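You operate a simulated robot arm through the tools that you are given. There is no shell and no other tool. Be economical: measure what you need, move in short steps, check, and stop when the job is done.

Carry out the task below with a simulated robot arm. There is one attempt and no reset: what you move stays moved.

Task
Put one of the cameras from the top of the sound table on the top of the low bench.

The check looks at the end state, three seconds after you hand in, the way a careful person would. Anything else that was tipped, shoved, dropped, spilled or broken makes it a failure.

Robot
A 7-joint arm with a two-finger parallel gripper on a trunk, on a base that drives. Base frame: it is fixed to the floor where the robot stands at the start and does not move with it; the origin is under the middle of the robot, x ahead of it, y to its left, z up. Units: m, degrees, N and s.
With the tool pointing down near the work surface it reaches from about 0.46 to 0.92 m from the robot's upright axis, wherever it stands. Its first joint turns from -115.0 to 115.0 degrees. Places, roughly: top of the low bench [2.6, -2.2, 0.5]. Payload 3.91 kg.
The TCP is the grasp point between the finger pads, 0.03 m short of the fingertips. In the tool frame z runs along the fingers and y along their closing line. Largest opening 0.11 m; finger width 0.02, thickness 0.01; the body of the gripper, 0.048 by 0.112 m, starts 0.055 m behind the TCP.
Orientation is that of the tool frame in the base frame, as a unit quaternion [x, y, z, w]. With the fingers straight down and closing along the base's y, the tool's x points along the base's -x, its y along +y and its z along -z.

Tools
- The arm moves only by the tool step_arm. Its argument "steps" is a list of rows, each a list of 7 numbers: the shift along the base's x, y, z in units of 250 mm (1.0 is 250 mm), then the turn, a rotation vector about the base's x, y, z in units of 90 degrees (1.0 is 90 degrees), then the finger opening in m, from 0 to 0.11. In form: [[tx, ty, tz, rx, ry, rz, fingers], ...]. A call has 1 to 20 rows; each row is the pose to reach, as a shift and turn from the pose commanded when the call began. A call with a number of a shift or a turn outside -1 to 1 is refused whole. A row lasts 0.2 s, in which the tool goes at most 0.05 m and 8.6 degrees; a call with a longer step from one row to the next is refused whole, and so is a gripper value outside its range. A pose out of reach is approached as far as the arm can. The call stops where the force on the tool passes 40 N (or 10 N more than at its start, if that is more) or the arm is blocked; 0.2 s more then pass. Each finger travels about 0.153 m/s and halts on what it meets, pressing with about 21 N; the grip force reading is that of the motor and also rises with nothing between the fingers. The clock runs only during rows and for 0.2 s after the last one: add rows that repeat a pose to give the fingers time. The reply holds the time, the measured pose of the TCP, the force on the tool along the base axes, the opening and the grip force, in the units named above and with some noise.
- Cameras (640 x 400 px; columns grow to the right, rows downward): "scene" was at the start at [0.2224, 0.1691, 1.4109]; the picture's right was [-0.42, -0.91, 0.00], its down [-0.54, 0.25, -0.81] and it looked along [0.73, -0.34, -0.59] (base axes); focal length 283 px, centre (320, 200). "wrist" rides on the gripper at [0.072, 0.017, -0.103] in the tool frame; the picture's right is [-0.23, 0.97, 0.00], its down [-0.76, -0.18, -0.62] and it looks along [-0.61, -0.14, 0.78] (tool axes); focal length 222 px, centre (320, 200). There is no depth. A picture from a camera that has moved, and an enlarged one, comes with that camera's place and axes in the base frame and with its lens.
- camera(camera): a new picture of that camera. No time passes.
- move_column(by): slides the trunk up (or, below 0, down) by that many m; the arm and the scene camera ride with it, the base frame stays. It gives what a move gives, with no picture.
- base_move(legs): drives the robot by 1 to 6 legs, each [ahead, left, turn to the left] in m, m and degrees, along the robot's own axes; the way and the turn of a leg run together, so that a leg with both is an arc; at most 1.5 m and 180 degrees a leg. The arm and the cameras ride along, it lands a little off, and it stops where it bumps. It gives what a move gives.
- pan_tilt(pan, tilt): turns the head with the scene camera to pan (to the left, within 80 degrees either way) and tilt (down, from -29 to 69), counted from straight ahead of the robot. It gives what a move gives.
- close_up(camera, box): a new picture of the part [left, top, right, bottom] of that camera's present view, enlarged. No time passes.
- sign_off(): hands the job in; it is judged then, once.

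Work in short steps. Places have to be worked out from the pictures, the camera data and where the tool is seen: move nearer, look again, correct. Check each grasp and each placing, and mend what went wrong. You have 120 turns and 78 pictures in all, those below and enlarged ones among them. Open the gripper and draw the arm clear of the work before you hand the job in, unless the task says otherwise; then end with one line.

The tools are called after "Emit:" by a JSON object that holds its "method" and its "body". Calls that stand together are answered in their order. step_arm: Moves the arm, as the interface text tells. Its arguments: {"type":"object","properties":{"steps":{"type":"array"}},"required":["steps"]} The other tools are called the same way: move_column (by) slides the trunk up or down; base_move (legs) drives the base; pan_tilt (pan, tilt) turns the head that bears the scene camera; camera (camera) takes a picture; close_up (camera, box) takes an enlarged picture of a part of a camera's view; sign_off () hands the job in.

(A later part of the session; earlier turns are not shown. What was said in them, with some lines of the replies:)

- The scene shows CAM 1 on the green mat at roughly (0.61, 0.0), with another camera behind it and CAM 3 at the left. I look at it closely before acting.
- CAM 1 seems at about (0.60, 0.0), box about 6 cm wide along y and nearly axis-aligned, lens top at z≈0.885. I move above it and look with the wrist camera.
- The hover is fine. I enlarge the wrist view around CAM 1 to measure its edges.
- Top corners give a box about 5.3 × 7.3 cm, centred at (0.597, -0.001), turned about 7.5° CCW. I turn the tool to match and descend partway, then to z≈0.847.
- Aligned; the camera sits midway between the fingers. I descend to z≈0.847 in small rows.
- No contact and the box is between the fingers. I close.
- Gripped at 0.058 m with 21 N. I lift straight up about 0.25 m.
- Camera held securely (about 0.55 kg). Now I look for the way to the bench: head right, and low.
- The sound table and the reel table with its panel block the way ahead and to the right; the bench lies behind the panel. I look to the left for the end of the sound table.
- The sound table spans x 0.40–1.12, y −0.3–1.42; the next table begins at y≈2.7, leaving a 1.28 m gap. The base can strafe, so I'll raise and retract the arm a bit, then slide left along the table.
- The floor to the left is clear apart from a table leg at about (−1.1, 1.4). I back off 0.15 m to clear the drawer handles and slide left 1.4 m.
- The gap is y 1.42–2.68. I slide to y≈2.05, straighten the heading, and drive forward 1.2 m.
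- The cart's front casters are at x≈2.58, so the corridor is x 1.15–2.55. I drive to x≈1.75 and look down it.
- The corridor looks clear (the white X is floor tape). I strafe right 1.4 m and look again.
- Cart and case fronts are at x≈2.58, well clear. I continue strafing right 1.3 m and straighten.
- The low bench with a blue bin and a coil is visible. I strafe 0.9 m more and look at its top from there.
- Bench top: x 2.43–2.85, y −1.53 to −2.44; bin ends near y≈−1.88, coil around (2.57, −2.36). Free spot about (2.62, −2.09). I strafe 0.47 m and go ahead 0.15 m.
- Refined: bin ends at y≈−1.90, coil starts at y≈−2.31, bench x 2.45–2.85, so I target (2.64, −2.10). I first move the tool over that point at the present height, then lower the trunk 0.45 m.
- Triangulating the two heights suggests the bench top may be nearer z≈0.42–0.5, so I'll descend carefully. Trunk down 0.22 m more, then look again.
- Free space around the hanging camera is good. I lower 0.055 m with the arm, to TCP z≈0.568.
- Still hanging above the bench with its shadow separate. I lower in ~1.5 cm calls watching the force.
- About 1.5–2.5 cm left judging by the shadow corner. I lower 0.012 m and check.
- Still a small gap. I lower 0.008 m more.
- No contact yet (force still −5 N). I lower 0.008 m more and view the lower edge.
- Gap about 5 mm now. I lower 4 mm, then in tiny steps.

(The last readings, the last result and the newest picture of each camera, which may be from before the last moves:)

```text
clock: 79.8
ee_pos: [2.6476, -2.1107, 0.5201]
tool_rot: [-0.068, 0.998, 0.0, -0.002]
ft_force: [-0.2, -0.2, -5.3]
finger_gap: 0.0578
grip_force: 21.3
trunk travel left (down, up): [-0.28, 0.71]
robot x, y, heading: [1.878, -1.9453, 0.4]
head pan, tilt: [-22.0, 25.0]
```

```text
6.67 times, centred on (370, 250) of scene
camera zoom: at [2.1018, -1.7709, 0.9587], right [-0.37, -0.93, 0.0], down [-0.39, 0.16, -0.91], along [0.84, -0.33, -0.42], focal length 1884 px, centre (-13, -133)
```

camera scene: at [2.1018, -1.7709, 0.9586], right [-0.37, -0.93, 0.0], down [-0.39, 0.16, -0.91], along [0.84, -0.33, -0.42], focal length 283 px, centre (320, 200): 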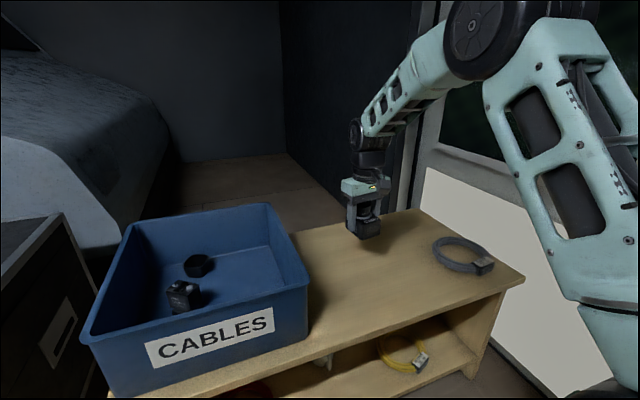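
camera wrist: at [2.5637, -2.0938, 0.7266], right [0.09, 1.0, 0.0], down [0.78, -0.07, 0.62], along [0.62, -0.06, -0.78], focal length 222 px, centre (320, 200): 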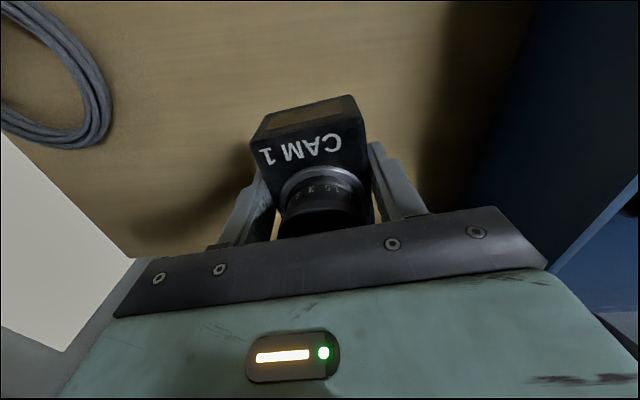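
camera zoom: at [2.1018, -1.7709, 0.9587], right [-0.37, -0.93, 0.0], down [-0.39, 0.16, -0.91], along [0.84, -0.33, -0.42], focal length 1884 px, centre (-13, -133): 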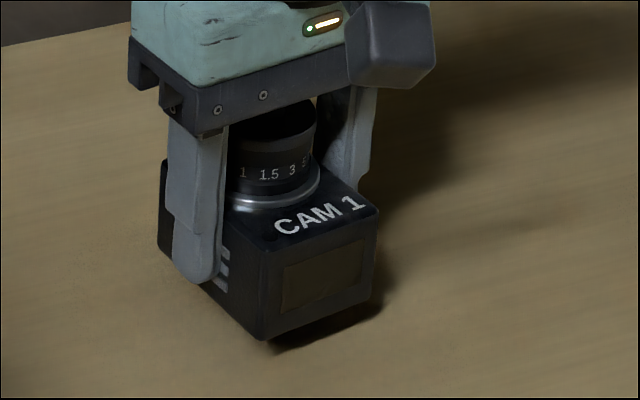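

A few millimetres left; I lower another 4 mm slowly.

Emit:
{"method": "step_arm", "body": {"steps": [[0, 0, -0.005, 0, 0, 0, 0.03], [0, 0, -0.01, 0, 0, 0, 0.03], [0, 0, -0.015, 0, 0, 0, 0.03], [0, 0, -0.015, 0, 0, 0, 0.03]]}}

Emit:
{"method": "close_up", "body": {"camera": "scene", "box": [330, 220, 410, 280]}}

```text
clock: 80.8
ee_pos: [2.6494, -2.11, 0.5174]
tool_rot: [-0.069, 0.998, 0.001, -0.001]
ft_force: [0.4, -0.7, -5.3]
finger_gap: 0.0577
grip_force: 20.6
trunk travel left (down, up): [-0.28, 0.71]
robot x, y, heading: [1.8742, -1.9426, 0.3]
head pan, tilt: [-22.0, 25.0]
```

```text
6.67 times, centred on (370, 250) of scene
camera zoom: at [2.1018, -1.7709, 0.9587], right [-0.37, -0.93, 0.0], down [-0.39, 0.16, -0.91], along [0.84, -0.33, -0.42], focal length 1884 px, centre (-13, -133)
```

zoom: 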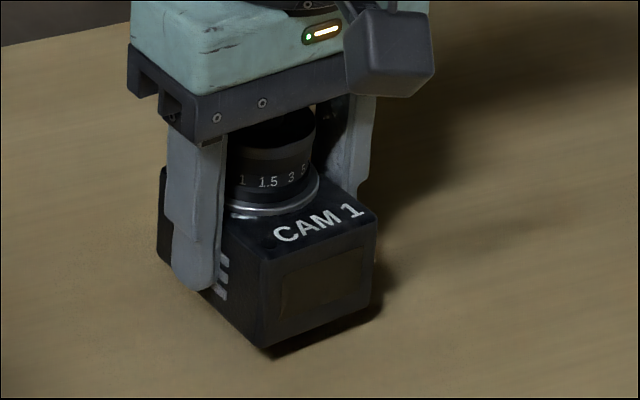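

Still free; another 5 mm in tiny steps.

Emit:
{"method": "step_arm", "body": {"steps": [[0, 0, -0.006, 0, 0, 0, 0.03], [0, 0, -0.012, 0, 0, 0, 0.03], [0, 0, -0.018, 0, 0, 0, 0.03], [0, 0, -0.018, 0, 0, 0, 0.03]]}}

Emit:
{"method": "close_up", "body": {"camera": "scene", "box": [330, 220, 410, 280]}}

```text
clock: 81.8
ee_pos: [2.6483, -2.1104, 0.5132]
tool_rot: [-0.069, 0.998, -0.001, -0.001]
ft_force: [-0.3, 0.7, -5.1]
finger_gap: 0.0579
grip_force: 20.7
trunk travel left (down, up): [-0.28, 0.71]
robot x, y, heading: [1.8723, -1.941, 0.6]
head pan, tilt: [-22.0, 25.0]
```

```text
6.67 times, centred on (370, 250) of scene
camera zoom: at [2.1018, -1.7709, 0.9587], right [-0.37, -0.93, 0.0], down [-0.39, 0.16, -0.91], along [0.84, -0.33, -0.42], focal length 1884 px, centre (-13, -133)
```

zoom: 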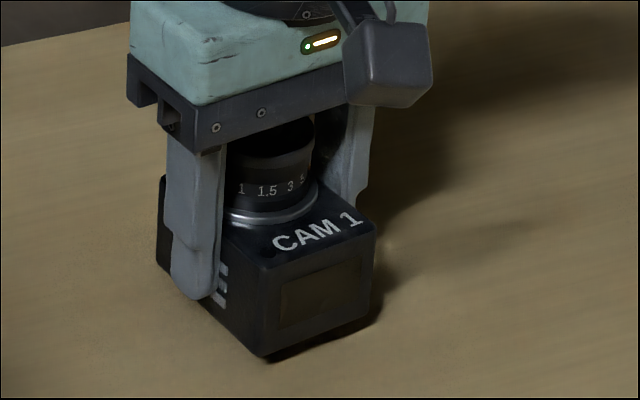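

Almost touching; another 5 mm in tiny steps.

Emit:
{"method": "step_arm", "body": {"steps": [[0, 0, -0.005, 0, 0, 0, 0.03], [0, 0, -0.01, 0, 0, 0, 0.03], [0, 0, -0.015, 0, 0, 0, 0.03], [0, 0, -0.018, 0, 0, 0, 0.03], [0, 0, -0.018, 0, 0, 0, 0.03]]}}

Emit:
{"method": "close_up", "body": {"camera": "scene", "box": [330, 220, 410, 280]}}

```text
clock: 83.0
ee_pos: [2.648, -2.1119, 0.5073]
tool_rot: [-0.069, 0.998, 0.0, -0.001]
ft_force: [0.9, 0.8, -5.4]
finger_gap: 0.0581
grip_force: 20.8
trunk travel left (down, up): [-0.28, 0.71]
robot x, y, heading: [1.8738, -1.9436, 0.4]
head pan, tilt: [-22.0, 25.0]
```

```text
6.67 times, centred on (370, 250) of scene
camera zoom: at [2.1018, -1.7709, 0.9587], right [-0.37, -0.93, 0.0], down [-0.39, 0.16, -0.91], along [0.84, -0.33, -0.42], focal length 1884 px, centre (-13, -133)
```

zoom: 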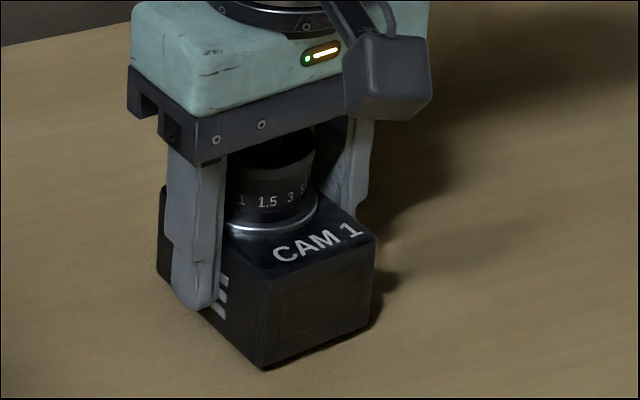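

The shadow is nearly gone under the near corner; another 5 mm, still watching force.

Emit:
{"method": "step_arm", "body": {"steps": [[0, 0, -0.005, 0, 0, 0, 0.03], [0, 0, -0.01, 0, 0, 0, 0.03], [0, 0, -0.015, 0, 0, 0, 0.03], [0, 0, -0.018, 0, 0, 0, 0.03], [0, 0, -0.018, 0, 0, 0, 0.03]]}}

Emit:
{"method": "close_up", "body": {"camera": "scene", "box": [330, 220, 410, 280]}}

```text
clock: 84.2
ee_pos: [2.6498, -2.1102, 0.5024]
tool_rot: [-0.07, 0.998, -0.001, -0.001]
ft_force: [0.8, 0.3, -5.6]
finger_gap: 0.058
grip_force: 21.3
trunk travel left (down, up): [-0.28, 0.71]
robot x, y, heading: [1.8747, -1.9421, 0.1]
head pan, tilt: [-22.0, 25.0]
```

```text
6.67 times, centred on (370, 250) of scene
camera zoom: at [2.1018, -1.7709, 0.9587], right [-0.37, -0.93, 0.0], down [-0.39, 0.16, -0.91], along [0.84, -0.33, -0.42], focal length 1884 px, centre (-13, -133)
```

zoom: 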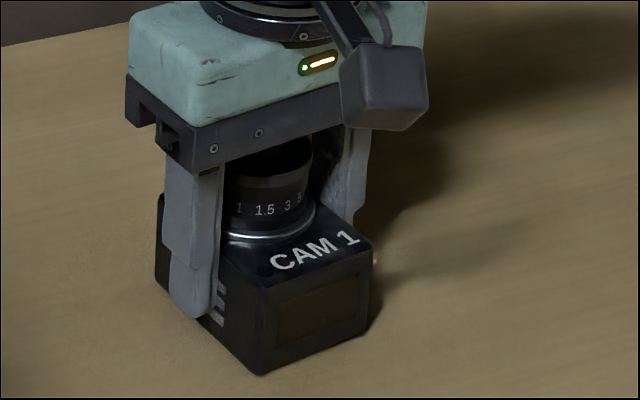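

Force still shows only the load. I lower up to 5 mm more.

Emit:
{"method": "step_arm", "body": {"steps": [[0, 0, -0.005, 0, 0, 0, 0.03], [0, 0, -0.01, 0, 0, 0, 0.03], [0, 0, -0.015, 0, 0, 0, 0.03], [0, 0, -0.018, 0, 0, 0, 0.03], [0, 0, -0.018, 0, 0, 0, 0.03]]}}

Emit:
{"method": "close_up", "body": {"camera": "scene", "box": [330, 220, 410, 280]}}

```text
clock: 85.4
ee_pos: [2.6484, -2.1101, 0.5003]
tool_rot: [-0.069, 0.998, -0.001, 0.001]
ft_force: [4.7, -1.5, 17.8]
finger_gap: 0.0577
grip_force: 20.8
trunk travel left (down, up): [-0.28, 0.71]
robot x, y, heading: [1.8728, -1.9439, 0.8]
head pan, tilt: [-22.0, 25.0]
```

```text
6.67 times, centred on (370, 250) of scene
camera zoom: at [2.1013, -1.7708, 0.9589], right [-0.37, -0.93, 0.0], down [-0.39, 0.16, -0.91], along [0.84, -0.33, -0.42], focal length 1884 px, centre (-13, -133)
```

zoom: 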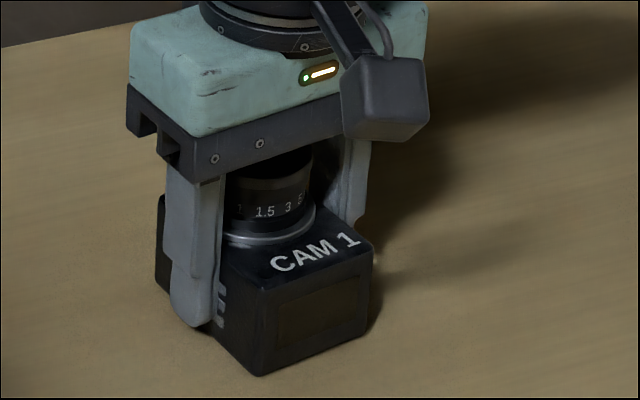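

Contact: +17.8 N upward at TCP z=0.500. I back off 2.5 mm to relieve the force, then open the fingers gradually to 0.10.

Emit:
{"method": "step_arm", "body": {"steps": [[0, 0, 0.009, 0, 0, 0, 0.03], [0, 0, 0.009, 0, 0, 0, 0.055], [0, 0, 0.009, 0, 0, 0, 0.075], [0, 0, 0.009, 0, 0, 0, 0.1], [0, 0, 0.009, 0, 0, 0, 0.1]]}}

Emit:
{"method": "close_up", "body": {"camera": "scene", "box": [330, 220, 410, 280]}}

Emit:
{"method": "camera", "body": {"camera": "wrist"}}

```text
clock: 86.6
ee_pos: [2.6478, -2.1118, 0.5005]
tool_rot: [-0.07, 0.998, -0.001, -0.001]
ft_force: [1.5, 0.3, 0.2]
finger_gap: 0.0998
grip_force: 0.1
trunk travel left (down, up): [-0.28, 0.71]
robot x, y, heading: [1.8762, -1.9425, 0.4]
head pan, tilt: [-22.0, 25.0]
```

```text
6.67 times, centred on (370, 250) of scene
camera zoom: at [2.1016, -1.7709, 0.9587], right [-0.37, -0.93, 0.0], down [-0.39, 0.16, -0.91], along [0.84, -0.33, -0.42], focal length 1884 px, centre (-13, -133)
```

zoom: 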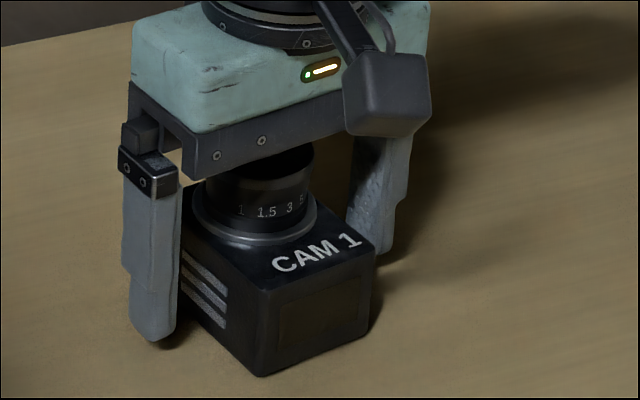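

```text
33 pictures are left
camera wrist: at [2.5733, -2.1044, 0.6045], right [0.09, 1.0, 0.0], down [0.78, -0.07, 0.62], along [0.62, -0.06, -0.78], focal length 222 px, centre (320, 200)
```

wrist: 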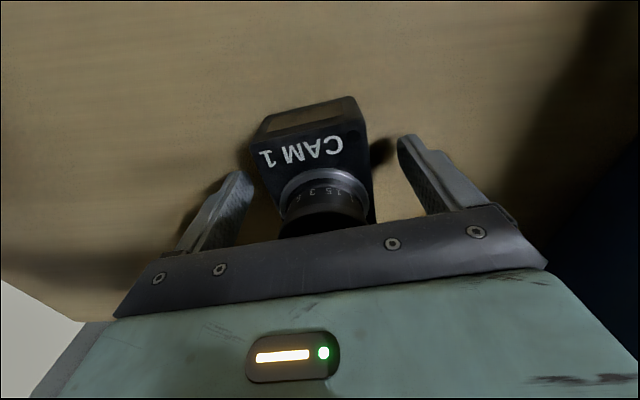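

Released and standing flat. I lift the tool straight up 0.25 m and pull it back.

Emit:
{"method": "step_arm", "body": {"steps": [[0, 0, 0.1, 0, 0, 0, 0.1], [0, 0, 0.25, 0, 0, 0, 0.1], [0, 0, 0.42, 0, 0, 0, 0.1], [0, 0, 0.6, 0, 0, 0, 0.1], [0, 0, 0.8, 0, 0, 0, 0.1], [0, 0, 1.0, 0, 0, 0, 0.1], [-0.18, 0, 1.0, 0, 0, 0, 0.1], [-0.36, 0, 1.0, 0, 0, 0, 0.1], [-0.54, 0, 1.0, 0, 0, 0, 0.1], [-0.7, 0, 1.0, 0, 0, 0, 0.1], [-0.7, 0, 1.0, 0, 0, 0, 0.1]]}}

Emit:
{"method": "pan_tilt", "body": {"pan": -22, "tilt": 35}}

Emit:
{"method": "camera", "body": {"camera": "scene"}}

```text
clock: 89.0
ee_pos: [2.4743, -2.1122, 0.7526]
tool_rot: [-0.069, 0.998, -0.001, -0.001]
ft_force: [-0.7, 0.0, -0.1]
finger_gap: 0.1
grip_force: 0.0
trunk travel left (down, up): [-0.28, 0.71]
robot x, y, heading: [1.8758, -1.9446, 0.3]
head pan, tilt: [-22.0, 25.0]
```

```text
clock: 89.7
ee_pos: [2.4732, -2.1123, 0.7534]
tool_rot: [-0.069, 0.998, 0.0, -0.001]
ft_force: [-0.9, 0.9, 0.3]
finger_gap: 0.1
grip_force: 0.1
trunk travel left (down, up): [-0.28, 0.71]
robot x, y, heading: [1.8724, -1.9429, 0.5]
head pan, tilt: [-22.0, 35.0]
```

```text
32 pictures are left
camera scene: at [2.0979, -1.7694, 0.943], right [-0.37, -0.93, 0.0], down [-0.53, 0.21, -0.82], along [0.76, -0.3, -0.57], focal length 283 px, centre (320, 200)
```

scene: 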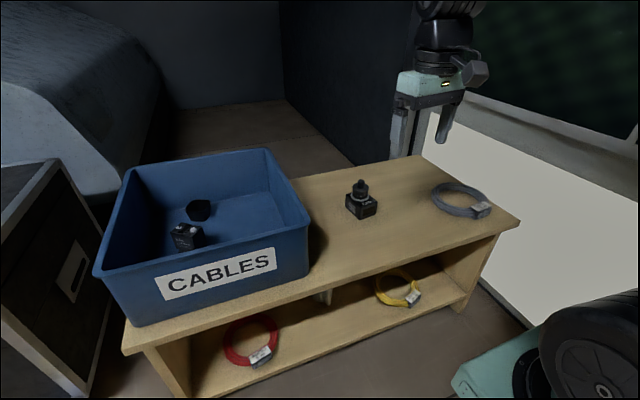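

CAM 1 stands upright on the bench top between the bin and the coil, nothing else was disturbed, and the open gripper is clear. I hand in.

Emit:
{"method": "sign_off", "body": {}}

```text
The job is handed in.
```

CAM 1 from the sound table is now standing upright on top of the low bench, between the blue bin and the cable coil, with the gripper open and clear; the final picture of the bench shows nothing there disturbed.
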